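You operate a simulated robot arm through the tools that you are given. There is no shell and no other tool.

The job below is to be done with a simulated two-armed robot. You get a single attempt, and the scene is never put back.

## Task
Stir two spoonfuls of yellow dye evenly into the white pot.
Fine: all stands on the mortar bench; use the pale paddle, spill nothing, put spoon and paddle back. Set down upright: white spoon, pale paddle.

The check looks at the end state, three seconds after you hand in, the way a careful person would. Anything else that was tipped, shoved, dropped, spilled or broken makes it a failure.

## Robot
Two 7-joint arms with fingered hands on one trunk that stands fixed in place. Base frame: the origin is at the foot of the trunk, x ahead of it, y to its left, z up. Lengths are in mm, angles in degrees, forces in N, time in s.
The left shoulder is at [52, 174, 1093], the right one opposite. With the tool pointing down near the work surface each hand reaches from about 300 to 740 mm from the base axis, measured 20 degrees to its own side. Payload 3.8 kg a hand.
Tool frame (each hand has its own): the origin (TCP) lies between the finger pads and is the grasp point; the fingertips stand 26 mm ahead of it; z points along the fingers, y is the line along which they close. The gripper opens to 132 mm; its body begins 73 mm behind the TCP. The gripper is a hand of 3 fingers: y runs from the thumb to the fingers, the wrist lies at [0, 0, -224] in the tool frame, and closing takes about 1.5 s.
Orientation is told as [roll, pitch, yaw] about the base's x, y, z axes, in that order, counted from this pose: with the fingers straight down and closing along the base's y, the tool's x points along the base's -x, its y along +y and its z along -z.

## Interface
- The arms move only by the tool send_rows. It takes "left_series", "right_series" or both (then of equal length, played together; a hand with none holds still); each is a list that holds one entry, the list of rows, each a list of 7 numbers: the shift along the tool's x, y, z in units of 25 mm (1.0 is 25 mm), then the turn, a rotation vector about the tool's x, y, z in units of 6 degrees (1.0 is 6 degrees), then the gripper command, from -1 (shut) to 1 (fully open), values between in proportion. In form: [[[tx, ty, tz, wx, wy, wz, claw], ...]]. A call has 1 to 20 rows; each row shifts and turns the commanded pose from where the row before left it, along the tool's axes as they then stand. A call with a number of a shift or a turn outside -1 to 1 is refused whole. A row lasts 0.2 s, in which the tool goes at most 50 mm and 8.6 degrees; a call with a longer step from one row to the next is refused whole, and so is a gripper value outside its range. A pose out of reach is approached as far as the arm can. The call stops where the force on the tool passes 40 N (or 10 N more than at its start, if that is more) or the arm is blocked; 0.2 s more then pass. The fingers move at their own pace (about 108 mm/s each) and stop on an object; they squeeze with about 31 N. The grip force told is the motor's: it shows also when the fingers shut on nothing. Time passes only in rows, and 0.2 s behind the last, so rows that do not move let the fingers close. The reply holds the time, the measured pose of the TCP, the force on the tool along the base axes, the opening and the grip force, in the units named above and with some noise, with the torque about the TCP (base axes, N m) and any sound that the robot's microphone picked up.
- Cameras (640 x 400 px; columns grow to the right, rows downward): "scene" is now at [156.1, -49.8, 1031.7]; the picture's right is [-0.66, -0.75, 0.00], its down [0.23, -0.21, -0.95] and it looks along [0.71, -0.63, 0.31] (base axes); focal length 214 px, centre (320, 200). "left" rides on the left gripper at [-62, 3, -92] in its tool frame; the picture's right is [-0.05, -1.00, 0.00], its down [0.83, -0.04, -0.56] and it looks along [0.55, -0.03, 0.83] (tool axes); focal length 230 px, centre (320, 200). "right" rides on the right gripper at [62, 3, -92] in its tool frame; the picture's right is [-0.05, 1.00, 0.00], its down [-0.83, -0.04, -0.56] and it looks along [-0.55, -0.03, 0.83] (tool axes); focal length 230 px, centre (320, 200). There is no depth. A picture from a camera that has moved, and an enlarged one, comes with that camera's place and axes in the base frame and with its lens.
- camera(camera): a new picture of that camera. The clock stands still meanwhile.
- slide_trunk(by): moves the trunk up (or, below 0, down) by that many mm; the arms and the scene camera ride with it, the base frame stays. It gives what a move gives, with no picture.
- set_grasp(shape, hand): the hand has 3 fingers and takes this shape, open, in about a second: jaw (thumb against the fingers, like two jaws); tri (thumb and two fingers); tip (a fingertip pinch); poke (one finger out to press); point (the index stretched); flat (the hand flat); cup (the hand cupped); fist (a fist). The gripper value then closes the fingers along that shape, each until it touches; the sizes above hold for jaw. It gives what a move gives, with no picture.
- head_to(pan, tilt): turns the head with the scene camera to pan (to the left, within 60 degrees either way) and tilt (down, from -29 to 69), counted from straight ahead of the robot (the tilt from the chest, where the trunk bows). It gives what a move gives.
- inspect(camera, box): a new picture of the part [left, top, right, bottom] of that camera's present view, enlarged. The clock stands still meanwhile.
- sign_off(): hands the job in; it is judged then, once.

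Places have to be worked out from the pictures, the camera data and where the tool is seen. Open the grippers and draw the arms clear of the work before you hand the job in, unless the task says otherwise.

The tools are called after ">>>" by a JSON object that holds its "api" and its "payload". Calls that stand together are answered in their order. send_rows: Moves the arms, as the interface text tells. Its arguments: {"type":"object","properties":{"left_series":{"type":"array","items":{"type":"array","items":{"type":"array","items":{"type":"number"}}}},"right_series":{"type":"array","items":{"type":"array","items":{"type":"array","items":{"type":"number"}}}}},"required":[]} The other tools are called the same way: slide_trunk (by) moves the trunk up or down; set_grasp (shape, hand) gives the hand a shape; head_to (pan, tilt) turns the head that bears the scene camera; camera (camera) takes a picture; inspect (camera, box) takes an enlarged picture of a part of a camera's view; sign_off () hands the job in.

At the start:

```text
clock: 0.0
left_tcp_pos: [302.9, -36.0, 1318.1]
left_tool_rot: [-0.1, 0.0, 0.1]
left_contact_force: [1.2, -1.0, 0.6]
left_ft_torque: [0.02, 0.01, -0.01]
left_width: 131.9
left_grasp_force: 0.1
left_shape: jaw
right_tcp_pos: [285.1, -428.8, 1271.8]
right_tool_rot: [0.0, 0.0, 0.0]
right_contact_force: [-0.1, 0.1, -0.6]
right_ft_torque: [0.0, 0.02, 0.0]
right_width: 132.3
right_grasp_force: 0.1
right_shape: jaw
trunk travel left (down, up): [-400.0, 82.0]
head pan, tilt (commanded): [-41.7, -18.1]
```

scene: 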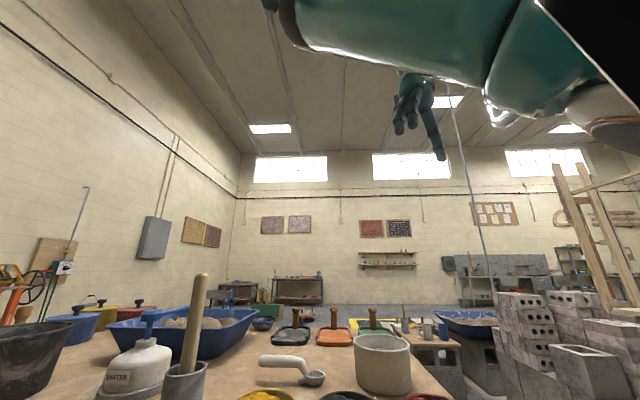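
right: 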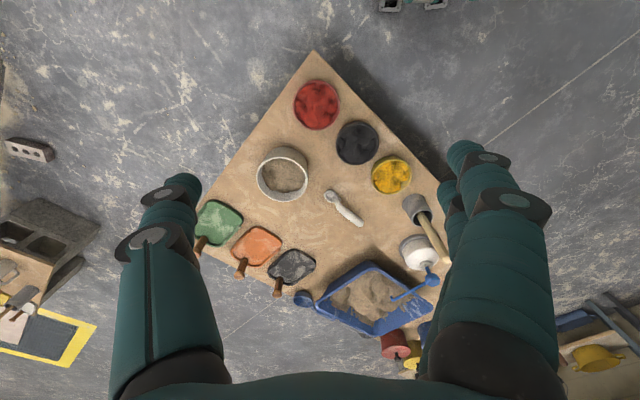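
left: 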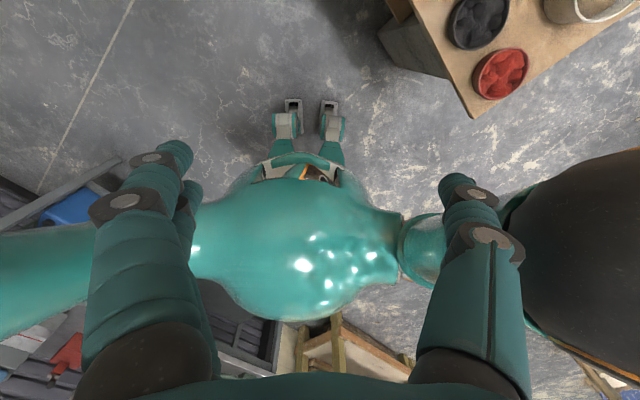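

The scene view shows the bench ahead-right with the pot, the white spoon and a holder with the paddle, but it looks too high. I tilt the head down to get a clearer view of the bench.

>>> {"api": "head_to", "payload": {"pan": -41.7, "tilt": 35}}

>>> {"api": "camera", "payload": {"camera": "scene"}}

>>> {"api": "inspect", "payload": {"camera": "right", "box": [180, 40, 480, 360]}}

```text
clock: 1.2
left_tcp_pos: [301.8, -35.2, 1317.8]
left_tool_rot: [-0.1, 0.0, -0.1]
left_contact_force: [-0.3, -0.1, 0.4]
left_ft_torque: [0.0, 0.01, -0.04]
left_width: 132.0
left_grasp_force: 0.1
left_shape: jaw
right_tcp_pos: [285.7, -427.6, 1273.0]
right_tool_rot: [0.0, -0.1, 0.0]
right_contact_force: [-1.2, 0.6, 0.4]
right_ft_torque: [-0.02, -0.03, 0.0]
right_width: 132.0
right_grasp_force: 0.0
right_shape: jaw
trunk travel left (down, up): [-400.0, 82.0]
head pan, tilt (commanded): [-41.7, 35.0]
```

```text
taken
camera scene: at [163.7, -56.7, 948.9], right [-0.67, -0.75, 0.0], down [-0.43, 0.38, -0.82], along [0.61, -0.55, -0.57], focal length 214 px, centre (320, 200)
```

scene: 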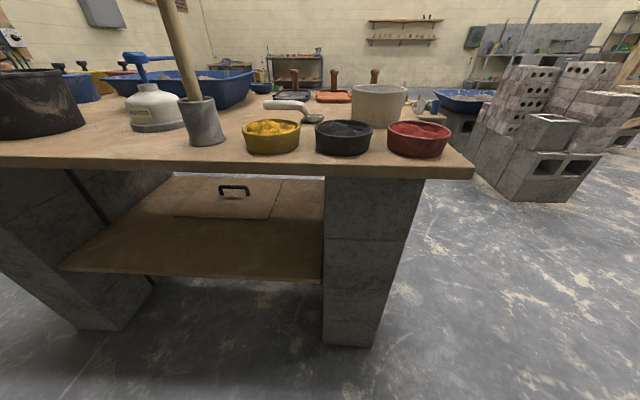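

```text
1.25 times, centred on (330, 200) of right
camera zoom: at [223.4, -425.6, 1363.8], right [0.05, 1.0, 0.0], down [0.83, -0.04, 0.56], along [0.55, -0.03, -0.83], focal length 288 px, centre (308, 200)
```

zoom: 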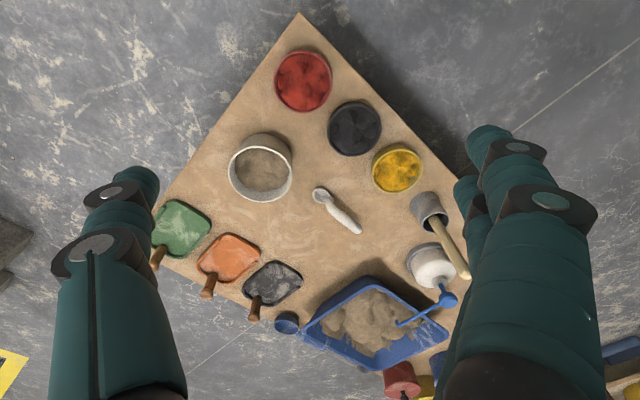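

The bench is at roughly z 800 and turned about 45°, with the red bowl rim near [327,-440,835]. I look closer at the parts before moving anything.

>>> {"api": "inspect", "payload": {"camera": "scene", "box": [100, 0, 300, 180]}}

>>> {"api": "inspect", "payload": {"camera": "scene", "box": [230, 60, 480, 180]}}

>>> {"api": "inspect", "payload": {"camera": "right", "box": [240, 120, 420, 240]}}

>>> {"api": "inspect", "payload": {"camera": "right", "box": [340, 150, 470, 290]}}

```text
2.22 times, centred on (200, 90) of scene
camera zoom: at [163.7, -56.7, 948.9], right [-0.67, -0.75, 0.0], down [-0.43, 0.38, -0.82], along [0.61, -0.55, -0.57], focal length 477 px, centre (587, 444)
```

zoom: 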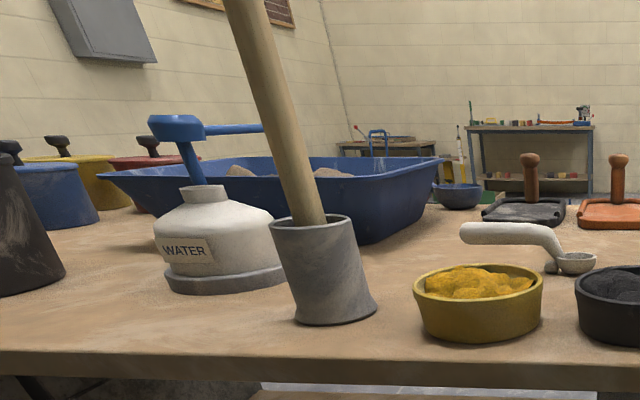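

```text
2.56 times, centred on (355, 120) of scene
camera zoom: at [163.7, -56.7, 948.9], right [-0.67, -0.75, 0.0], down [-0.43, 0.38, -0.82], along [0.61, -0.55, -0.57], focal length 549 px, centre (230, 405)
```

zoom: 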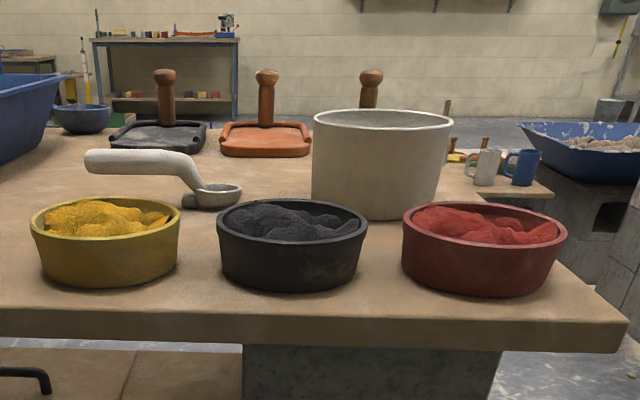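

```text
3.33 times, centred on (330, 180) of right
camera zoom: at [223.4, -425.6, 1363.8], right [0.05, 1.0, 0.0], down [0.83, -0.04, 0.56], along [0.55, -0.03, -0.83], focal length 767 px, centre (287, 267)
```

zoom: 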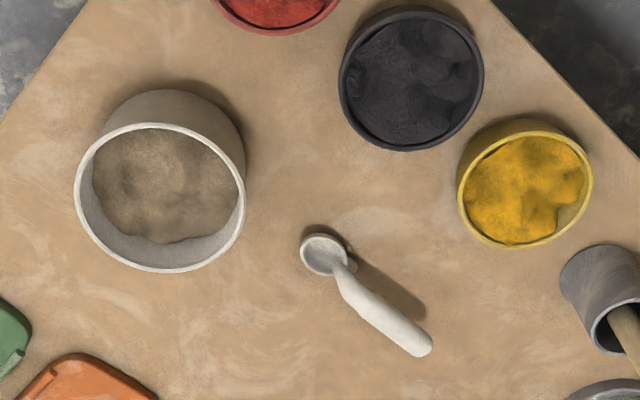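

```text
2.86 times, centred on (405, 220) of right
camera zoom: at [223.4, -425.6, 1363.8], right [0.05, 1.0, 0.0], down [0.83, -0.04, 0.56], along [0.55, -0.03, -0.83], focal length 657 px, centre (77, 143)
```

zoom: 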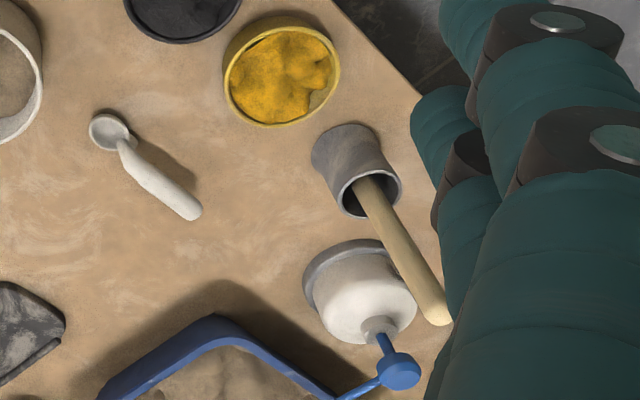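

From both views I place the spoon bowl at about [572,-413,820] with its raised handle running to [660,-333,842]. The yellow bowl rim is at [515,-256,836], the pot rim at [484,-532,878], and the paddle cup at [617,-169,877]. I bring the right hand above the spoon handle, turned along it.

>>> {"api": "send_rows", "payload": {"right_series": [[[-0.969, 0.148, 0.837, 0, 0, 0, 1], [-0.969, 0.148, 0.837, 0, 0, 0, 1], [-0.969, 0.148, 0.837, 0, 0, 0, 1], [-0.969, 0.148, 0.837, 0, 0, 0, 1], [-0.969, 0.148, 0.837, 0, 0, 0, 1], [-0.969, 0.148, 0.837, 0, 0, 0, 1], [-0.969, 0.148, 0.837, 0, 0, 0, 1], [-0.969, 0.148, 0.837, 0, 0, 0, 1], [-0.969, 0.148, 0.837, 0, 0, 0, 1], [-0.969, 0.148, 0.837, 0, 0, 0, 1], [-0.969, 0.148, 0.837, 0, 0, 0, 1], [-0.969, 0.148, 0.837, 0, 0, 0, 1], [-0.969, 0.148, 0.837, 0, 0, 0, 1], [0, 0, 0, 0, 0, -1, 1], [0, 0, 0, 0, 0, -1, 1], [0, 0, 0, 0, 0, -1, 1], [0, 0, 0, 0, 0, -1, 1], [0, 0, 0, 0, 0, -1, 1], [0, 0, 0, 0, 0, -1, 1], [0, 0, 0, 0, 0, -1, 1]]]}}

>>> {"api": "camera", "payload": {"camera": "right"}}

>>> {"api": "camera", "payload": {"camera": "scene"}}

```text
clock: 5.4
left_tcp_pos: [302.9, -34.9, 1318.2]
left_tool_rot: [-0.1, 0.1, 0.0]
left_contact_force: [-0.4, -0.9, 0.4]
left_ft_torque: [-0.01, 0.01, 0.0]
left_width: 131.8
left_grasp_force: 0.0
left_shape: jaw
right_tcp_pos: [600.7, -380.6, 999.4]
right_tool_rot: [0.1, 0.0, 42.2]
right_contact_force: [0.9, -1.1, -0.5]
right_ft_torque: [0.0, 0.0, -0.01]
right_width: 132.0
right_grasp_force: 0.0
right_shape: jaw
trunk travel left (down, up): [-400.0, 82.0]
head pan, tilt (commanded): [-41.7, 35.0]
```

```text
taken
camera right: at [552.0, -419.8, 1091.8], right [-0.63, 0.78, 0.0], down [0.65, 0.52, 0.56], along [0.43, 0.35, -0.83], focal length 230 px, centre (320, 200)
```

right: 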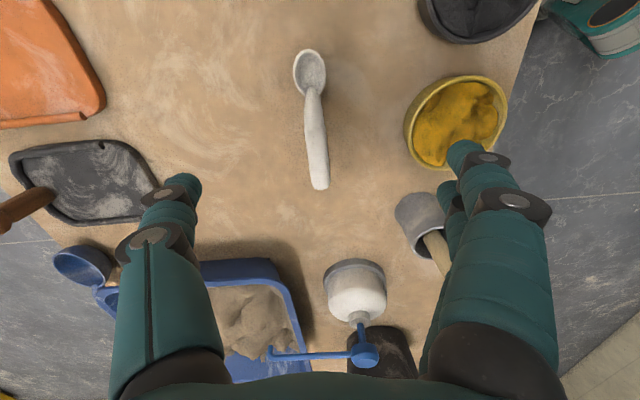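

```text
taken
camera scene: at [163.7, -56.7, 948.8], right [-0.67, -0.75, 0.0], down [-0.43, 0.38, -0.82], along [0.61, -0.55, -0.57], focal length 214 px, centre (320, 200)
```

scene: 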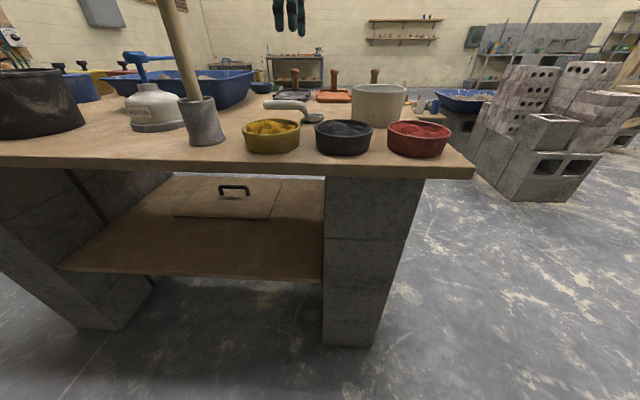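

The right camera agrees on the spoon: bowl centre about [575,-413], handle tip about [668,-326], yaw about 43°. I zoom into the spoon from both cameras to get its profile and handle height.

>>> {"api": "inspect", "payload": {"camera": "scene", "box": [250, 85, 340, 141]}}

>>> {"api": "inspect", "payload": {"camera": "right", "box": [240, 40, 400, 200]}}

>>> {"api": "inspect", "payload": {"camera": "right", "box": [380, 60, 520, 290]}}

```text
7.11 times, centred on (295, 113) of scene
camera zoom: at [163.7, -56.7, 948.8], right [-0.67, -0.75, 0.0], down [-0.43, 0.38, -0.82], along [0.61, -0.55, -0.57], focal length 1525 px, centre (498, 819)
```

zoom: 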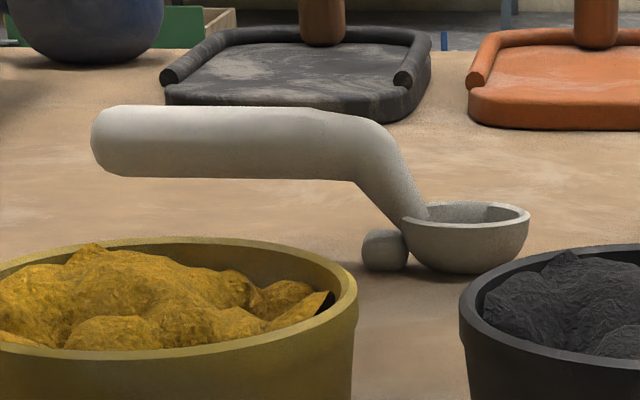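

```text
2.50 times, centred on (320, 120) of right
camera zoom: at [552.0, -419.8, 1091.8], right [-0.63, 0.78, 0.0], down [0.65, 0.52, 0.56], along [0.43, 0.35, -0.83], focal length 575 px, centre (320, 400)
```

zoom: 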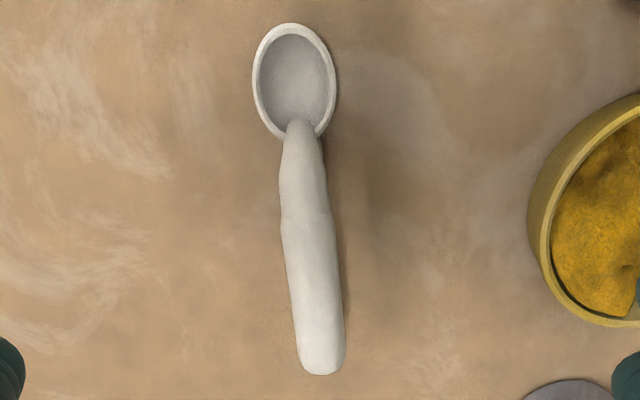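

```text
1.74 times, centred on (450, 175) of right
camera zoom: at [552.0, -419.8, 1091.8], right [-0.63, 0.78, 0.0], down [0.65, 0.52, 0.56], along [0.43, 0.35, -0.83], focal length 400 px, centre (94, 244)
```

zoom: 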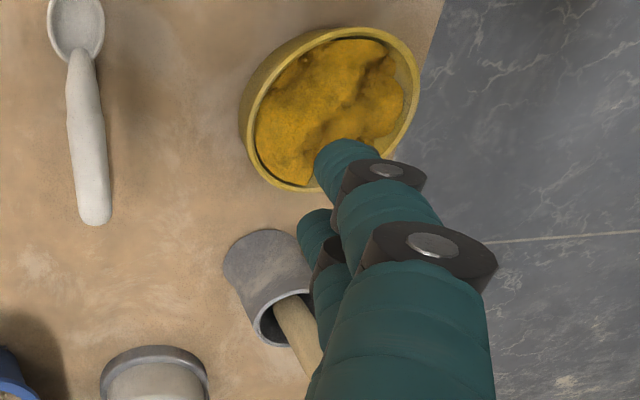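

The handle is about 24 mm thick, centred at z≈843 and level, with the bench at about z 805; its direction is yaw 44°. I shift over a grip point 37 mm from the tip at [640,-351], partly close, and go down to z≈870 to check.

>>> {"api": "send_rows", "payload": {"right_series": [[[-0.65, -0.063, 0, 0, 0, -0.15, 0.2], [-0.65, -0.063, 0, 0, 0, -0.15, 0.2], [-0.65, -0.063, 0, 0, 0, 0, 0.2], [0, 0, 0.85, 0, 0, 0, 0.2], [0, 0, 0.85, 0, 0, 0, 0.2], [0, 0, 0.85, 0, 0, 0, 0.2], [0, 0, 0.85, 0, 0, 0, 0.2], [0, 0, 0.85, 0, 0, 0, 0.2], [0, 0, 0.85, 0, 0, 0, 0.2], [0, 0, 0, 0, 0, 0, 0.2]]]}}

>>> {"api": "camera", "payload": {"camera": "right"}}

>>> {"api": "inspect", "payload": {"camera": "scene", "box": [220, 50, 380, 150]}}

```text
clock: 7.6
left_tcp_pos: [302.4, -36.1, 1318.2]
left_tool_rot: [-0.1, -0.1, -0.1]
left_contact_force: [-0.6, 0.7, -0.7]
left_ft_torque: [-0.01, -0.02, -0.02]
left_width: 131.8
left_grasp_force: 0.0
left_shape: jaw
right_tcp_pos: [638.7, -352.1, 873.0]
right_tool_rot: [0.1, 0.0, 43.8]
right_contact_force: [-0.2, -0.2, 0.0]
right_ft_torque: [0.01, 0.01, 0.02]
right_width: 79.7
right_grasp_force: 0.1
right_shape: jaw
trunk travel left (down, up): [-400.0, 82.0]
head pan, tilt (commanded): [-41.7, 35.0]
```

```text
taken
camera right: at [591.9, -392.2, 963.9], right [-0.65, 0.76, 0.0], down [0.63, 0.54, 0.56], along [0.42, 0.36, -0.83], focal length 230 px, centre (320, 200)
```

right: 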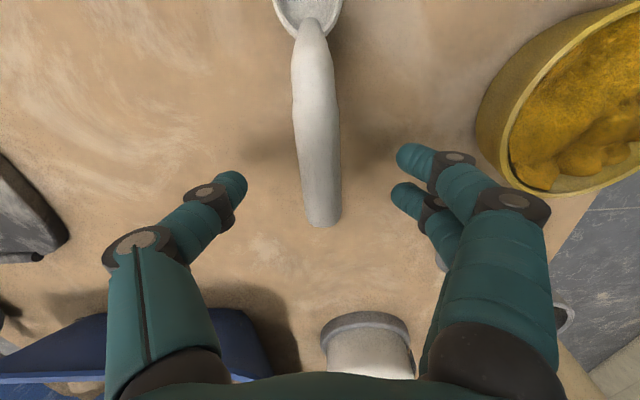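

```text
4.00 times, centred on (300, 100) of scene
camera zoom: at [163.6, -56.6, 948.9], right [-0.67, -0.75, 0.0], down [-0.43, 0.38, -0.82], along [0.61, -0.55, -0.57], focal length 858 px, centre (400, 600)
```

zoom: 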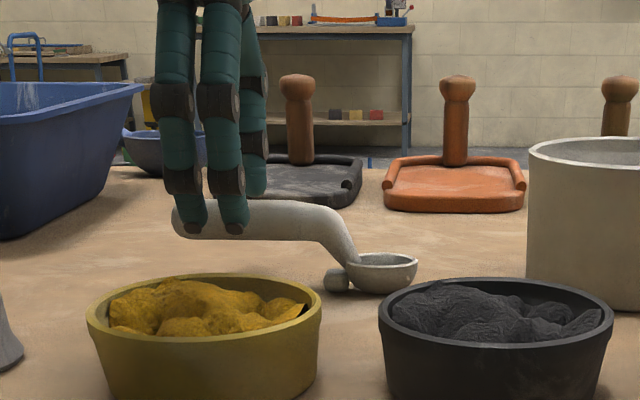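

The fingers straddle the handle centrally (thumb left, two fingers right). I go down the last 24 mm and close on the handle.

>>> {"api": "send_rows", "payload": {"right_series": [[[0, 0, 0.5, 0, 0, 0, 0.2], [0, 0, 0.46, 0, 0, 0, 0.2], [0, 0, 0, 0, 0, 0, 0.0], [0, 0, 0, 0, 0, 0, -0.3], [0, 0, 0, 0, 0, 0, -0.5], [0, 0, 0, 0, 0, 0, -0.7], [0, 0, 0, 0, 0, 0, -1], [0, 0, 0, 0, 0, 0, -1], [0, 0, 0, 0, 0, 0, -1], [0, 0, 0, 0, 0, 0, -1]]]}}

>>> {"api": "camera", "payload": {"camera": "right"}}

>>> {"api": "inspect", "payload": {"camera": "scene", "box": [220, 50, 380, 150]}}

```text
clock: 9.8
left_tcp_pos: [303.0, -35.6, 1317.7]
left_tool_rot: [0.0, 0.0, 0.0]
left_contact_force: [-0.1, 0.3, 1.2]
left_ft_torque: [0.0, 0.01, -0.03]
left_width: 132.0
left_grasp_force: 0.0
left_shape: jaw
right_tcp_pos: [639.5, -351.4, 849.2]
right_tool_rot: [0.0, 0.0, 43.8]
right_contact_force: [-0.7, -0.3, -0.4]
right_ft_torque: [-0.01, 0.0, -0.01]
right_width: 7.8
right_grasp_force: 30.7
right_shape: jaw
trunk travel left (down, up): [-400.0, 82.0]
head pan, tilt (commanded): [-41.7, 35.0]
```

```text
taken
camera right: at [592.4, -391.9, 940.1], right [-0.65, 0.76, 0.0], down [0.63, 0.54, 0.56], along [0.42, 0.36, -0.83], focal length 230 px, centre (320, 200)
```

right: 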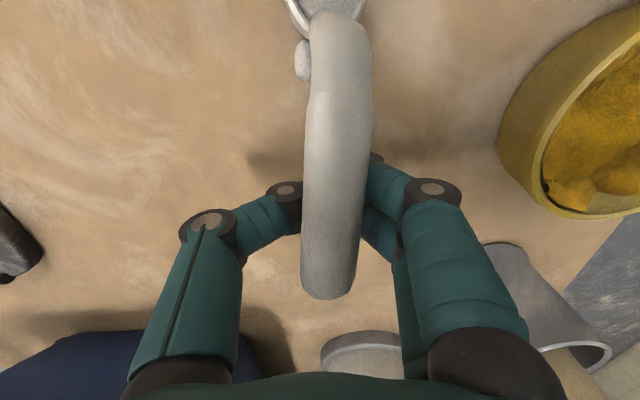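

```text
4.00 times, centred on (300, 100) of scene
camera zoom: at [163.7, -56.7, 948.8], right [-0.67, -0.75, 0.0], down [-0.43, 0.38, -0.82], along [0.61, -0.55, -0.57], focal length 858 px, centre (400, 600)
```

zoom: 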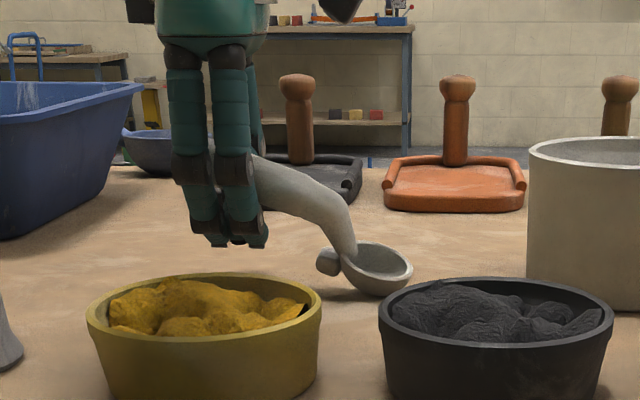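

The fingertips closed beneath the handle (width 7.8 mm), so the handle rode up and the spoon tipped onto its bowl's front. I open slowly so the handle comes down gently, then look again.

>>> {"api": "send_rows", "payload": {"right_series": [[[0, 0, 0, 0, 0, 0, -0.86], [0, 0, 0, 0, 0, 0, -0.82], [0, 0, 0, 0, 0, 0, -0.78], [0, 0, 0, 0, 0, 0, -0.74], [0, 0, 0, 0, 0, 0, -0.7], [0, 0, 0, 0, 0, 0, -0.66], [0, 0, 0, 0, 0, 0, -0.62], [0, 0, 0, 0, 0, 0, -0.58], [0, 0, 0, 0, 0, 0, -0.58]]]}}

>>> {"api": "camera", "payload": {"camera": "right"}}

>>> {"api": "inspect", "payload": {"camera": "scene", "box": [220, 50, 380, 150]}}

```text
clock: 11.8
left_tcp_pos: [302.3, -35.5, 1317.8]
left_tool_rot: [-0.1, -0.1, 0.1]
left_contact_force: [0.1, 0.7, -0.5]
left_ft_torque: [0.03, 0.02, 0.0]
left_width: 131.9
left_grasp_force: 0.0
left_shape: jaw
right_tcp_pos: [638.7, -351.2, 847.8]
right_tool_rot: [-0.1, -0.1, 43.8]
right_contact_force: [-0.6, -0.2, -0.1]
right_ft_torque: [-0.02, 0.01, 0.01]
right_width: 27.3
right_grasp_force: 0.0
right_shape: jaw
trunk travel left (down, up): [-400.0, 82.0]
head pan, tilt (commanded): [-41.7, 35.0]
```

```text
taken
camera right: at [592.4, -391.8, 940.1], right [-0.65, 0.76, 0.0], down [0.63, 0.54, 0.56], along [0.42, 0.36, -0.83], focal length 230 px, centre (320, 200)
```

right: 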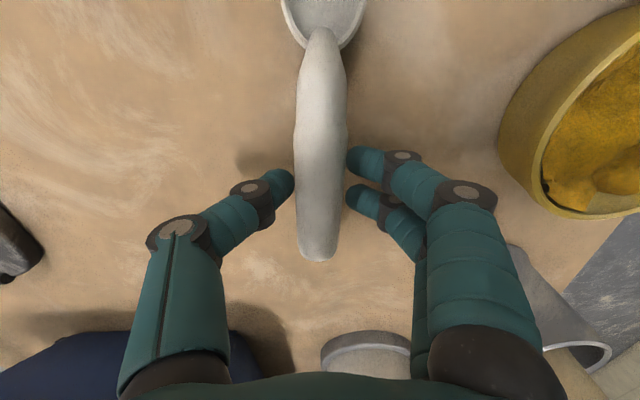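

```text
4.00 times, centred on (300, 100) of scene
camera zoom: at [163.7, -56.7, 948.8], right [-0.67, -0.75, 0.0], down [-0.43, 0.38, -0.82], along [0.61, -0.55, -0.57], focal length 858 px, centre (400, 600)
```

zoom: 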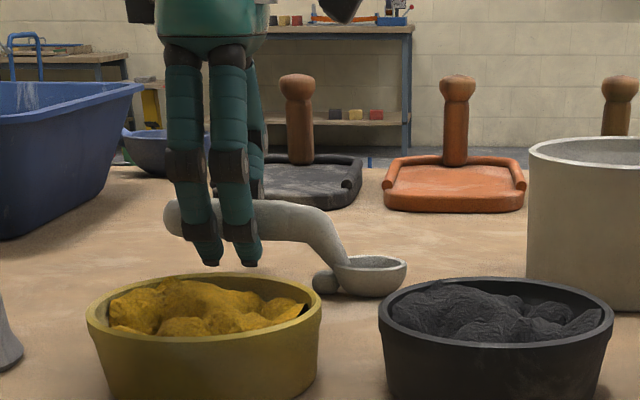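

The spoon settled back upright on its bowl and foot, shifted only a few mm. I open a bit, go 11 mm lower so the handle sits at the pads rather than the fingertips, and close again gently.

>>> {"api": "send_rows", "payload": {"right_series": [[[0, 0, 0, 0, 0, 0, -0.35], [0, 0, 0, 0, 0, 0, -0.3], [0, 0, 0.2, 0, 0, 0, -0.3], [0, 0, 0.2, 0, 0, 0, -0.3], [0, 0, 0, 0, 0, 0, -0.4], [0, 0, 0, 0, 0, 0, -0.5], [0, 0, 0, 0, 0, 0, -0.56], [0, 0, 0, 0, 0, 0, -0.6], [0, 0, 0, 0, 0, 0, -0.64], [0, 0, 0, 0, 0, 0, -0.64]]]}}

>>> {"api": "camera", "payload": {"camera": "right"}}

>>> {"api": "inspect", "payload": {"camera": "scene", "box": [220, 50, 380, 150]}}

```text
clock: 14.0
left_tcp_pos: [302.2, -35.9, 1318.5]
left_tool_rot: [-0.1, 0.1, 0.0]
left_contact_force: [-0.6, 0.4, -0.5]
left_ft_torque: [0.0, 0.01, -0.03]
left_width: 131.8
left_grasp_force: 0.1
left_shape: jaw
right_tcp_pos: [638.4, -350.5, 838.6]
right_tool_rot: [-0.1, 0.0, 43.8]
right_contact_force: [0.0, 0.4, 0.6]
right_ft_torque: [0.03, -0.01, 0.01]
right_width: 24.1
right_grasp_force: 0.1
right_shape: jaw
trunk travel left (down, up): [-400.0, 82.0]
head pan, tilt (commanded): [-41.7, 35.0]
```

```text
taken
camera right: at [591.8, -391.9, 930.6], right [-0.65, 0.76, 0.0], down [0.63, 0.54, 0.56], along [0.42, 0.36, -0.83], focal length 230 px, centre (320, 200)
```

right: 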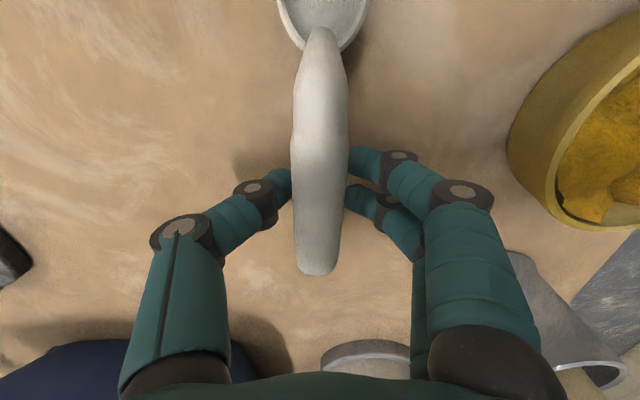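

```text
4.00 times, centred on (300, 100) of scene
camera zoom: at [163.7, -56.7, 948.8], right [-0.67, -0.75, 0.0], down [-0.43, 0.38, -0.82], along [0.61, -0.55, -0.57], focal length 858 px, centre (400, 600)
```

zoom: 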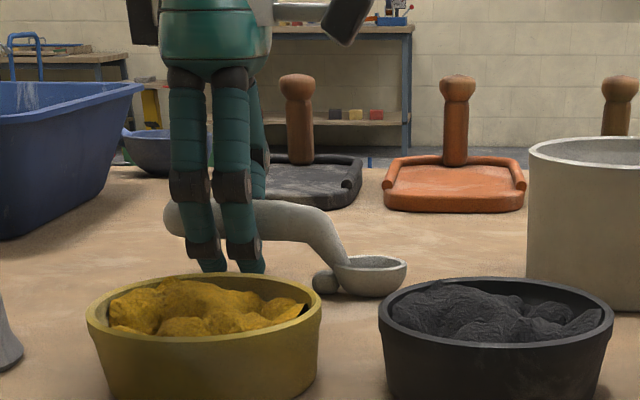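

The handle is now centred at TCP height between the pads (width 24 mm, no squeeze yet, spoon undisturbed). I close fully and look.

>>> {"api": "send_rows", "payload": {"right_series": [[[0, 0, 0, 0, 0, 0, -0.68], [0, 0, 0, 0, 0, 0, -0.72], [0, 0, 0, 0, 0, 0, -0.76], [0, 0, 0, 0, 0, 0, -0.8], [0, 0, 0, 0, 0, 0, -0.8]]]}}

>>> {"api": "camera", "payload": {"camera": "right"}}

>>> {"api": "inspect", "payload": {"camera": "scene", "box": [220, 50, 380, 150]}}

```text
clock: 15.2
left_tcp_pos: [303.5, -35.4, 1317.7]
left_tool_rot: [-0.1, -0.1, 0.0]
left_contact_force: [-0.2, 0.1, -0.7]
left_ft_torque: [0.05, -0.02, 0.0]
left_width: 132.1
left_grasp_force: 0.1
left_shape: jaw
right_tcp_pos: [638.3, -350.4, 839.2]
right_tool_rot: [0.0, 0.0, 43.8]
right_contact_force: [0.3, 0.3, -0.6]
right_ft_torque: [0.05, 0.01, -0.01]
right_width: 13.7
right_grasp_force: 0.1
right_shape: jaw
trunk travel left (down, up): [-400.0, 82.0]
head pan, tilt (commanded): [-41.7, 35.0]
```

```text
taken
camera right: at [591.8, -391.9, 930.6], right [-0.65, 0.76, 0.0], down [0.63, 0.54, 0.56], along [0.42, 0.36, -0.83], focal length 230 px, centre (320, 200)
```

right: 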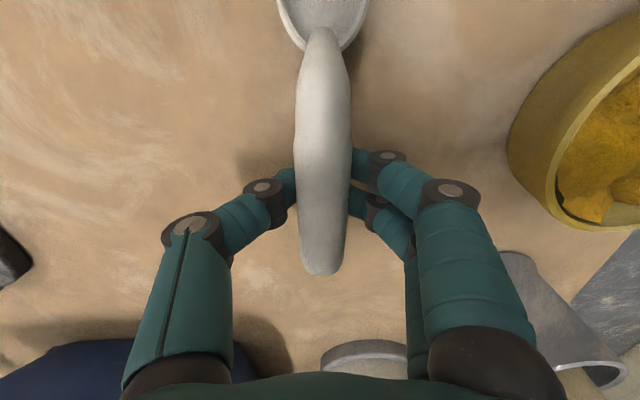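

```text
4.00 times, centred on (300, 100) of scene
camera zoom: at [163.7, -56.7, 948.8], right [-0.67, -0.75, 0.0], down [-0.43, 0.38, -0.82], along [0.61, -0.55, -0.57], focal length 858 px, centre (400, 600)
```

zoom: 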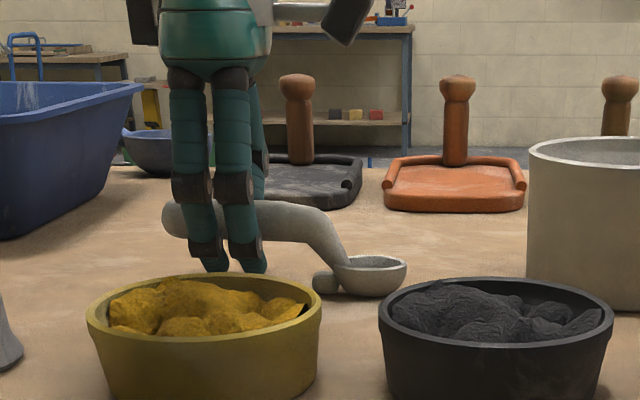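

The fingers slant inward about 40°, so they wedge the handle upward when it sits deep; contact must be with the rounded fingertips level with the handle axis. I open gently, rise to TCP z≈858 so the fingertips sit at the handle's mid-height, and pinch there.

>>> {"api": "send_rows", "payload": {"right_series": [[[0, 0, 0, 0, 0, 0, -0.7], [0, 0, 0, 0, 0, 0, -0.6], [0, 0, 0, 0, 0, 0, -0.45], [0, 0, 0, 0, 0, 0, -0.3], [0, 0, 0, 0, 0, 0, -0.3], [0, 0, -0.4, 0, 0, 0, -0.3], [0, 0, -0.38, 0, 0, 0, -0.3], [0, 0, 0, 0, 0, 0, -0.4], [0, 0, 0, 0, 0, 0, -0.5], [0, 0, 0, 0, 0, 0, -0.55], [0, 0, 0, 0, 0, 0, -0.6], [0, 0, 0, 0, 0, 0, -0.64], [0, 0, 0, 0, 0, 0, -0.68], [0, 0, 0, 0, 0, 0, -0.68]]]}}

>>> {"api": "camera", "payload": {"camera": "right"}}

>>> {"api": "inspect", "payload": {"camera": "scene", "box": [220, 50, 380, 150]}}

```text
clock: 18.2
left_tcp_pos: [302.8, -35.4, 1317.6]
left_tool_rot: [-0.1, 0.0, 0.0]
left_contact_force: [0.0, -0.2, -0.3]
left_ft_torque: [-0.03, 0.0, 0.02]
left_width: 131.9
left_grasp_force: 0.1
left_shape: jaw
right_tcp_pos: [638.5, -349.9, 857.3]
right_tool_rot: [0.1, 0.0, 43.8]
right_contact_force: [0.3, 2.1, -0.6]
right_ft_torque: [0.03, 0.02, -0.01]
right_width: 18.6
right_grasp_force: 30.9
right_shape: jaw
trunk travel left (down, up): [-400.0, 82.0]
head pan, tilt (commanded): [-41.7, 35.0]
```

```text
taken
camera right: at [591.3, -391.7, 949.5], right [-0.65, 0.76, 0.0], down [0.63, 0.54, 0.56], along [0.42, 0.36, -0.83], focal length 230 px, centre (320, 200)
```

right: 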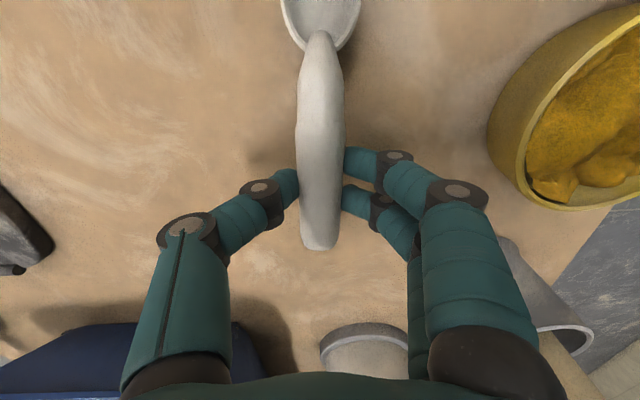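

```text
4.00 times, centred on (300, 100) of scene
camera zoom: at [163.7, -56.7, 948.8], right [-0.67, -0.75, 0.0], down [-0.43, 0.38, -0.82], along [0.61, -0.55, -0.57], focal length 858 px, centre (400, 600)
```

zoom: 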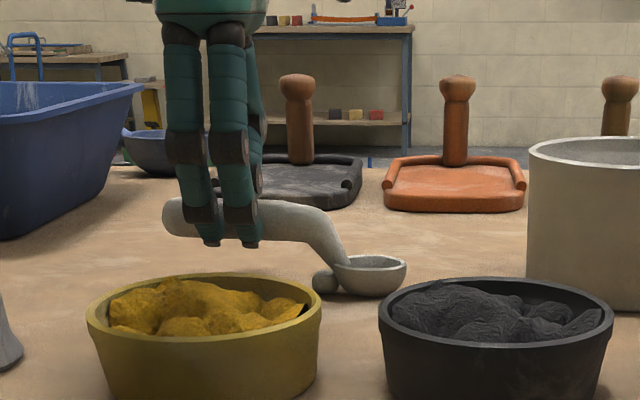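

Now it holds: grip 30.9 N at 18.6 mm with the spoon level and undisturbed. I set the grip to fully shut for holding force and lift a few millimetres to test.

>>> {"api": "send_rows", "payload": {"right_series": [[[0, 0, 0, 0, 0, 0, -0.75], [0, 0, 0, 0, 0, 0, -0.85], [0, 0, 0, 0, 0, 0, -1], [0, 0, 0, 0, 0, 0, -1], [0, 0, -0.1, 0, 0, 0, -1], [0, 0, -0.2, 0, 0, 0, -1], [0, 0, -0.2, 0, 0, 0, -1], [0, 0, -0.1, 0, 0, 0, -1], [0, 0, 0, 0, 0, 0, -1]]]}}

>>> {"api": "camera", "payload": {"camera": "right"}}

>>> {"api": "inspect", "payload": {"camera": "scene", "box": [220, 50, 380, 150]}}

```text
clock: 20.2
left_tcp_pos: [302.9, -35.6, 1318.7]
left_tool_rot: [-0.1, -0.1, -0.1]
left_contact_force: [-0.8, -0.4, 0.1]
left_ft_torque: [0.0, -0.01, -0.03]
left_width: 132.0
left_grasp_force: 0.1
left_shape: jaw
right_tcp_pos: [638.8, -349.6, 873.1]
right_tool_rot: [0.1, 0.0, 43.9]
right_contact_force: [-0.8, -1.0, -0.4]
right_ft_torque: [0.07, -0.05, 0.01]
right_width: 18.0
right_grasp_force: 30.6
right_shape: jaw
trunk travel left (down, up): [-400.0, 82.0]
head pan, tilt (commanded): [-41.7, 35.0]
```

```text
taken
camera right: at [592.1, -391.4, 965.4], right [-0.65, 0.76, 0.0], down [0.63, 0.54, 0.56], along [0.42, 0.36, -0.83], focal length 230 px, centre (320, 200)
```

right: 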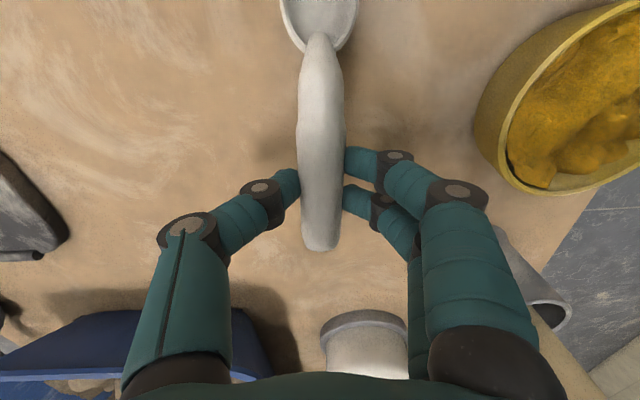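

```text
4.00 times, centred on (300, 100) of scene
camera zoom: at [163.8, -56.8, 948.8], right [-0.67, -0.75, 0.0], down [-0.43, 0.38, -0.82], along [0.61, -0.55, -0.57], focal length 858 px, centre (400, 600)
```

zoom: 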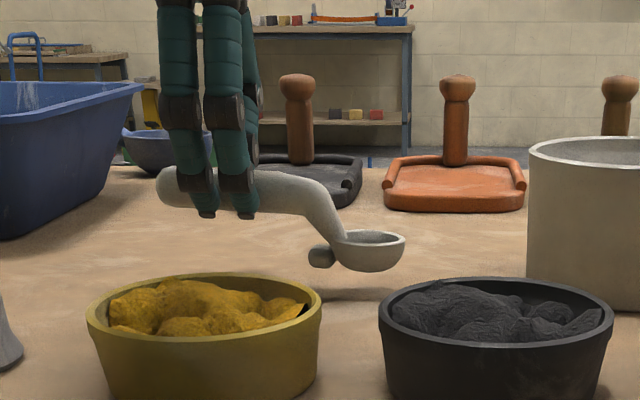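

The spoon lifted cleanly and sits firm and nearly level; its bowl centre is about 82 mm ahead and 39 mm below the TCP. I raise it to z≈960 and turn the hand to yaw -30°, so I can scoop without the hand nearing the standing paddle.

>>> {"api": "send_rows", "payload": {"right_series": [[[0, 0, -0.875, 0, 0, 0, -1], [0, 0, -0.875, 0, 0, 0, -1], [0, 0, -0.875, 0, 0, 0, -1], [0, 0, -0.875, 0, 0, 0, -1], [0, 0, 0, 0, 0, 0.948, -1], [0, 0, 0, 0, 0, 0.948, -1], [0, 0, 0, 0, 0, 0.948, -1], [0, 0, 0, 0, 0, 0.948, -1], [0, 0, 0, 0, 0, 0.948, -1], [0, 0, 0, 0, 0, 0.948, -1], [0, 0, 0, 0, 0, 0.948, -1], [0, 0, 0, 0, 0, 0.948, -1], [0, 0, 0, 0, 0, 0.948, -1], [0, 0, 0, 0, 0, 0.948, -1], [0, 0, 0, 0, 0, 0.948, -1], [0, 0, 0, 0, 0, 0.948, -1], [0, 0, 0, 0, 0, 0.948, -1], [0, 0, 0, 0, 0, 0, -1]]]}}

>>> {"api": "camera", "payload": {"camera": "right"}}

>>> {"api": "camera", "payload": {"camera": "scene"}}

```text
clock: 24.0
left_tcp_pos: [302.6, -35.3, 1318.5]
left_tool_rot: [-0.1, -0.1, 0.0]
left_contact_force: [-0.8, 0.3, 0.2]
left_ft_torque: [-0.01, -0.02, -0.01]
left_width: 131.9
left_grasp_force: 0.2
left_shape: jaw
right_tcp_pos: [639.2, -351.1, 960.8]
right_tool_rot: [0.0, 0.0, -30.3]
right_contact_force: [-0.4, -0.1, -1.0]
right_ft_torque: [-0.02, -0.05, -0.03]
right_width: 18.3
right_grasp_force: 30.6
right_shape: jaw
trunk travel left (down, up): [-400.0, 82.0]
head pan, tilt (commanded): [-41.7, 35.0]
```

```text
taken
camera right: at [587.3, -317.9, 1053.5], right [0.55, 0.84, 0.0], down [0.7, -0.46, 0.56], along [0.46, -0.3, -0.83], focal length 230 px, centre (320, 200)
```

right: 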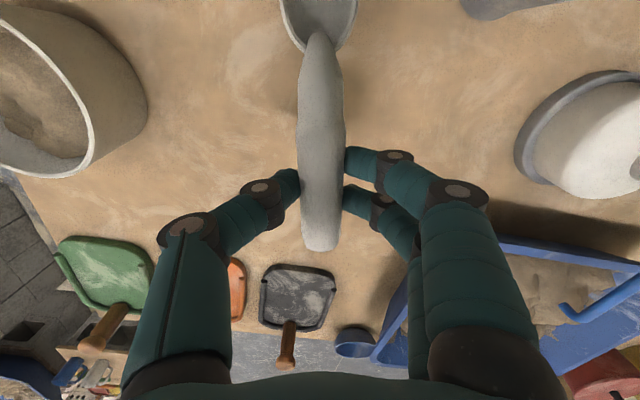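

```text
taken
camera scene: at [163.8, -56.7, 948.8], right [-0.67, -0.75, 0.0], down [-0.43, 0.38, -0.82], along [0.61, -0.55, -0.57], focal length 214 px, centre (320, 200)
```

scene: 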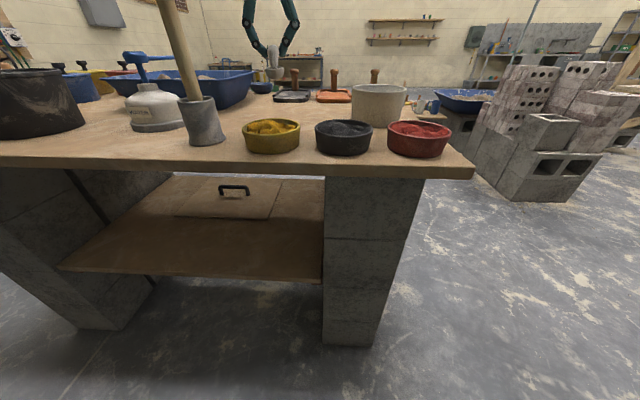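

The grip is unchanged and the spoon is clear of everything. I raise the trunk 82 mm while the spoon is still empty, so the scene camera looks down into the bowls better.

>>> {"api": "slide_trunk", "payload": {"by": 80}}

>>> {"api": "camera", "payload": {"camera": "scene"}}

>>> {"api": "inspect", "payload": {"camera": "scene", "box": [200, 80, 460, 240]}}

```text
clock: 25.2
left_tcp_pos: [304.3, -36.1, 1397.3]
left_tool_rot: [0.1, 0.1, 0.0]
left_contact_force: [-1.2, 0.6, 0.1]
left_ft_torque: [-0.02, 0.03, 0.0]
left_width: 132.2
left_grasp_force: 0.1
left_shape: jaw
right_tcp_pos: [636.9, -350.7, 1045.9]
right_tool_rot: [0.2, -0.4, -30.4]
right_contact_force: [0.4, -0.3, -1.4]
right_ft_torque: [-0.02, -0.03, 0.01]
right_width: 18.1
right_grasp_force: 31.5
right_shape: jaw
trunk travel left (down, up): [-480.0, 2.0]
head pan, tilt (commanded): [-41.7, 35.0]
```

```text
taken
camera scene: at [173.8, -56.7, 1057.4], right [-0.67, -0.75, 0.0], down [-0.43, 0.38, -0.82], along [0.61, -0.55, -0.57], focal length 214 px, centre (320, 200)
```

scene: 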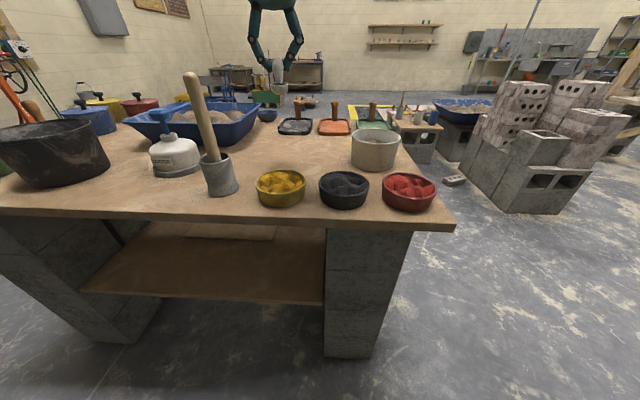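

```text
2.46 times, centred on (330, 160) of scene
camera zoom: at [173.8, -56.7, 1057.4], right [-0.67, -0.75, 0.0], down [-0.43, 0.38, -0.82], along [0.61, -0.55, -0.57], focal length 528 px, centre (295, 298)
```

zoom: 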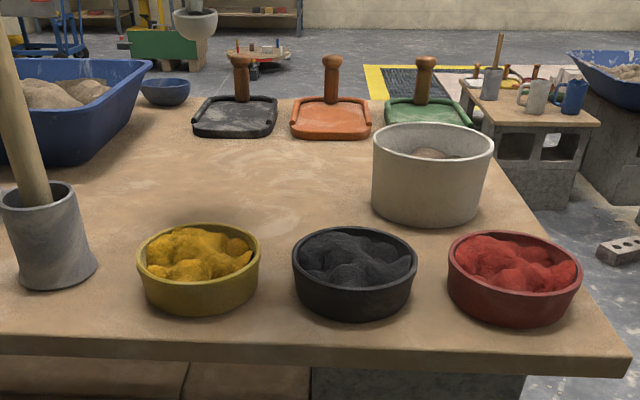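

From the higher view the yellow bowl rim centre is at about [514,-255,836], the pot rim at [483,-530,878], and the paddle leans from the cup at [610,-167] up to [630,-171,1024]. I bring the empty spoon bowl over the yellow bowl, 45 mm above its rim.

>>> {"api": "send_rows", "payload": {"right_series": [[[0.483, 0.137, 0.847, 0, 0, 0, -1], [0.483, 0.137, 0.847, 0, 0, 0, -1], [0.483, 0.137, 0.847, 0, 0, 0, -1], [0.483, 0.137, 0.847, 0, 0, 0, -1], [0.483, 0.137, 0.847, 0, 0, 0, -1], [0.483, 0.137, 0.847, 0, 0, 0, -1], [0, 0, 0, 0, 0, 0, -1]]]}}

>>> {"api": "inspect", "payload": {"camera": "scene", "box": [180, 60, 360, 220]}}

>>> {"api": "camera", "payload": {"camera": "right"}}

```text
clock: 26.8
left_tcp_pos: [302.2, -35.8, 1397.2]
left_tool_rot: [-0.2, 0.0, 0.0]
left_contact_force: [-0.3, 0.0, 0.7]
left_ft_torque: [-0.02, 0.0, -0.02]
left_width: 131.9
left_grasp_force: 0.1
left_shape: jaw
right_tcp_pos: [586.6, -296.9, 919.6]
right_tool_rot: [0.4, -0.5, -30.2]
right_contact_force: [0.1, 0.2, -1.3]
right_ft_torque: [-0.04, -0.04, 0.0]
right_width: 18.2
right_grasp_force: 31.0
right_shape: jaw
trunk travel left (down, up): [-480.0, 2.0]
head pan, tilt (commanded): [-41.7, 35.0]
```

```text
2.50 times, centred on (270, 140) of scene
camera zoom: at [173.3, -56.9, 1057.7], right [-0.67, -0.75, 0.0], down [-0.43, 0.38, -0.82], along [0.61, -0.55, -0.57], focal length 536 px, centre (445, 350)
```

zoom: 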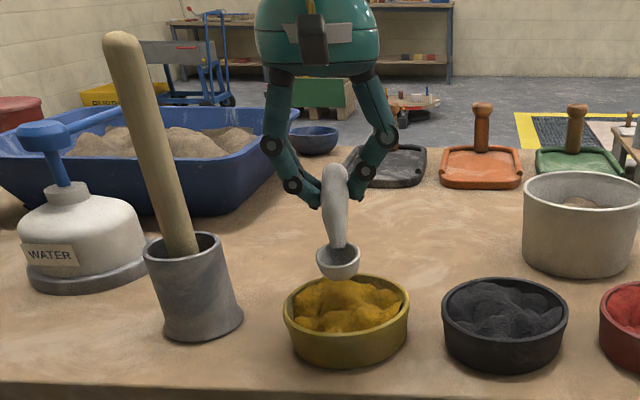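

```text
taken
camera right: at [533.1, -264.0, 1010.7], right [0.55, 0.84, 0.01], down [0.69, -0.46, 0.56], along [0.47, -0.3, -0.83], focal length 230 px, centre (320, 200)
```

right: 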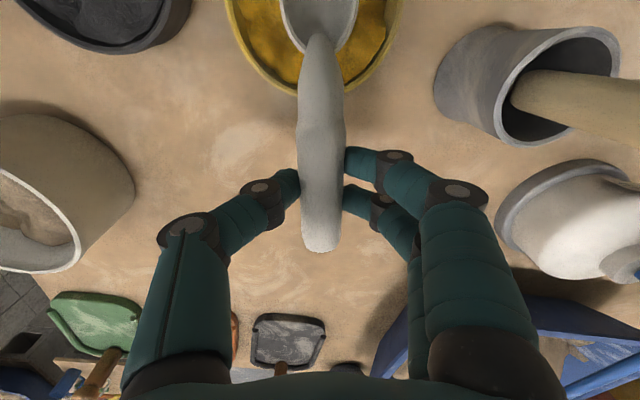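

The spoon bowl hangs centred over the yellow bowl to within a few mm. I tip it nose-down 30° while shifting slightly forward and up, so its rim centre ends about 24 mm above the bowl rim, and check the pose.

>>> {"api": "send_rows", "payload": {"right_series": [[[0.168, -0.03, -0.128, 0, -1, 0, -1], [0.154, -0.03, -0.145, 0, -1, 0, -1], [0.138, -0.03, -0.16, 0, -1, 0, -1], [0.12, -0.03, -0.174, 0, -1, 0, -1], [0.102, -0.03, -0.185, 0, -1, 0, -1], [0, 0, 0, 0, 0, 0, -1]]]}}

>>> {"api": "inspect", "payload": {"camera": "scene", "box": [220, 100, 340, 220]}}

>>> {"api": "camera", "payload": {"camera": "right"}}

```text
clock: 28.2
left_tcp_pos: [302.4, -35.5, 1398.3]
left_tool_rot: [-0.1, 0.1, 0.0]
left_contact_force: [0.4, -0.1, -0.2]
left_ft_torque: [0.0, -0.03, -0.03]
left_width: 131.8
left_grasp_force: 0.1
left_shape: jaw
right_tcp_pos: [565.4, -289.0, 935.8]
right_tool_rot: [0.3, -30.5, -30.2]
right_contact_force: [0.3, 0.0, -0.5]
right_ft_torque: [0.02, 0.02, 0.01]
right_width: 18.3
right_grasp_force: 31.6
right_shape: jaw
trunk travel left (down, up): [-480.0, 2.0]
head pan, tilt (commanded): [-41.7, 35.0]
```

```text
3.33 times, centred on (280, 160) of scene
camera zoom: at [173.5, -56.8, 1057.6], right [-0.67, -0.75, 0.0], down [-0.43, 0.38, -0.82], along [0.61, -0.55, -0.57], focal length 715 px, centre (453, 333)
```

zoom: 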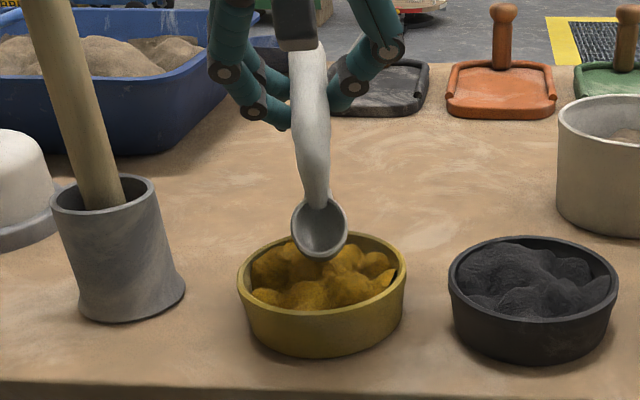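

```text
taken
camera right: at [480.4, -236.9, 982.7], right [0.54, 0.84, 0.03], down [0.35, -0.26, 0.9], along [0.76, -0.48, -0.43], focal length 230 px, centre (320, 200)
```

right: 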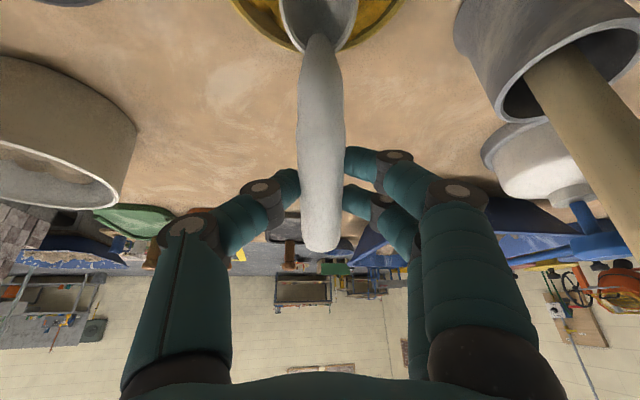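

The tipped spoon is centred over the dye, rim centre at about [521,-262,861]. I lower it straight down 28 mm into the dye in small steps and watch the force.

>>> {"api": "send_rows", "payload": {"right_series": [[[0.114, 0, 0.193, 0, 0, 0, -1], [0.114, 0, 0.193, 0, 0, 0, -1], [0.114, 0, 0.193, 0, 0, 0, -1], [0.114, 0, 0.193, 0, 0, 0, -1], [0.114, 0, 0.193, 0, 0, 0, -1]]]}}

>>> {"api": "inspect", "payload": {"camera": "scene", "box": [220, 100, 340, 220]}}

>>> {"api": "inspect", "payload": {"camera": "right", "box": [220, 0, 420, 120]}}

```text
clock: 29.4
left_tcp_pos: [302.1, -34.9, 1398.6]
left_tool_rot: [-0.2, -0.1, 0.0]
left_contact_force: [0.2, 0.3, 0.2]
left_ft_torque: [-0.02, 0.02, -0.03]
left_width: 131.7
left_grasp_force: 0.1
left_shape: jaw
right_tcp_pos: [564.6, -288.7, 908.5]
right_tool_rot: [0.4, -30.6, -30.4]
right_contact_force: [0.1, 0.8, 2.3]
right_ft_torque: [0.04, 0.04, -0.03]
right_width: 18.3
right_grasp_force: 30.8
right_shape: jaw
trunk travel left (down, up): [-480.0, 2.0]
head pan, tilt (commanded): [-41.7, 35.0]
```

```text
3.33 times, centred on (280, 160) of scene
camera zoom: at [173.0, -56.5, 1057.9], right [-0.67, -0.75, 0.0], down [-0.43, 0.38, -0.82], along [0.61, -0.55, -0.57], focal length 715 px, centre (453, 333)
```

zoom: 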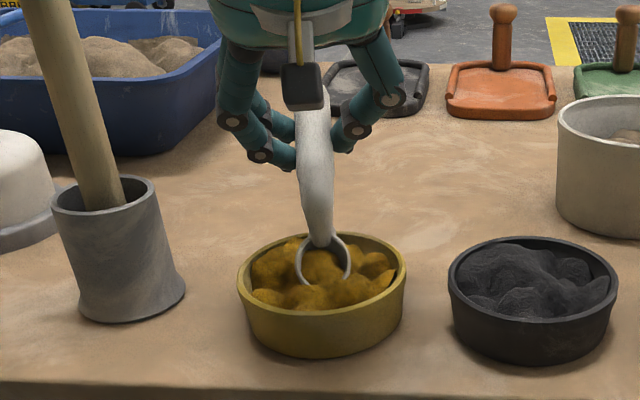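

```text
3.20 times, centred on (320, 60) of right
camera zoom: at [480.2, -236.6, 956.0], right [0.54, 0.84, 0.03], down [0.35, -0.26, 0.9], along [0.77, -0.48, -0.43], focal length 736 px, centre (320, 648)
```

zoom: 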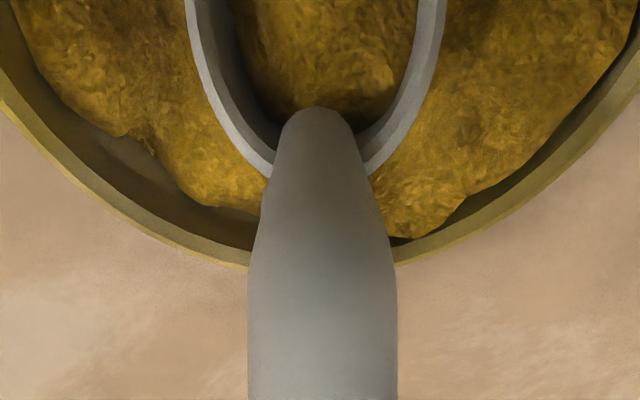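

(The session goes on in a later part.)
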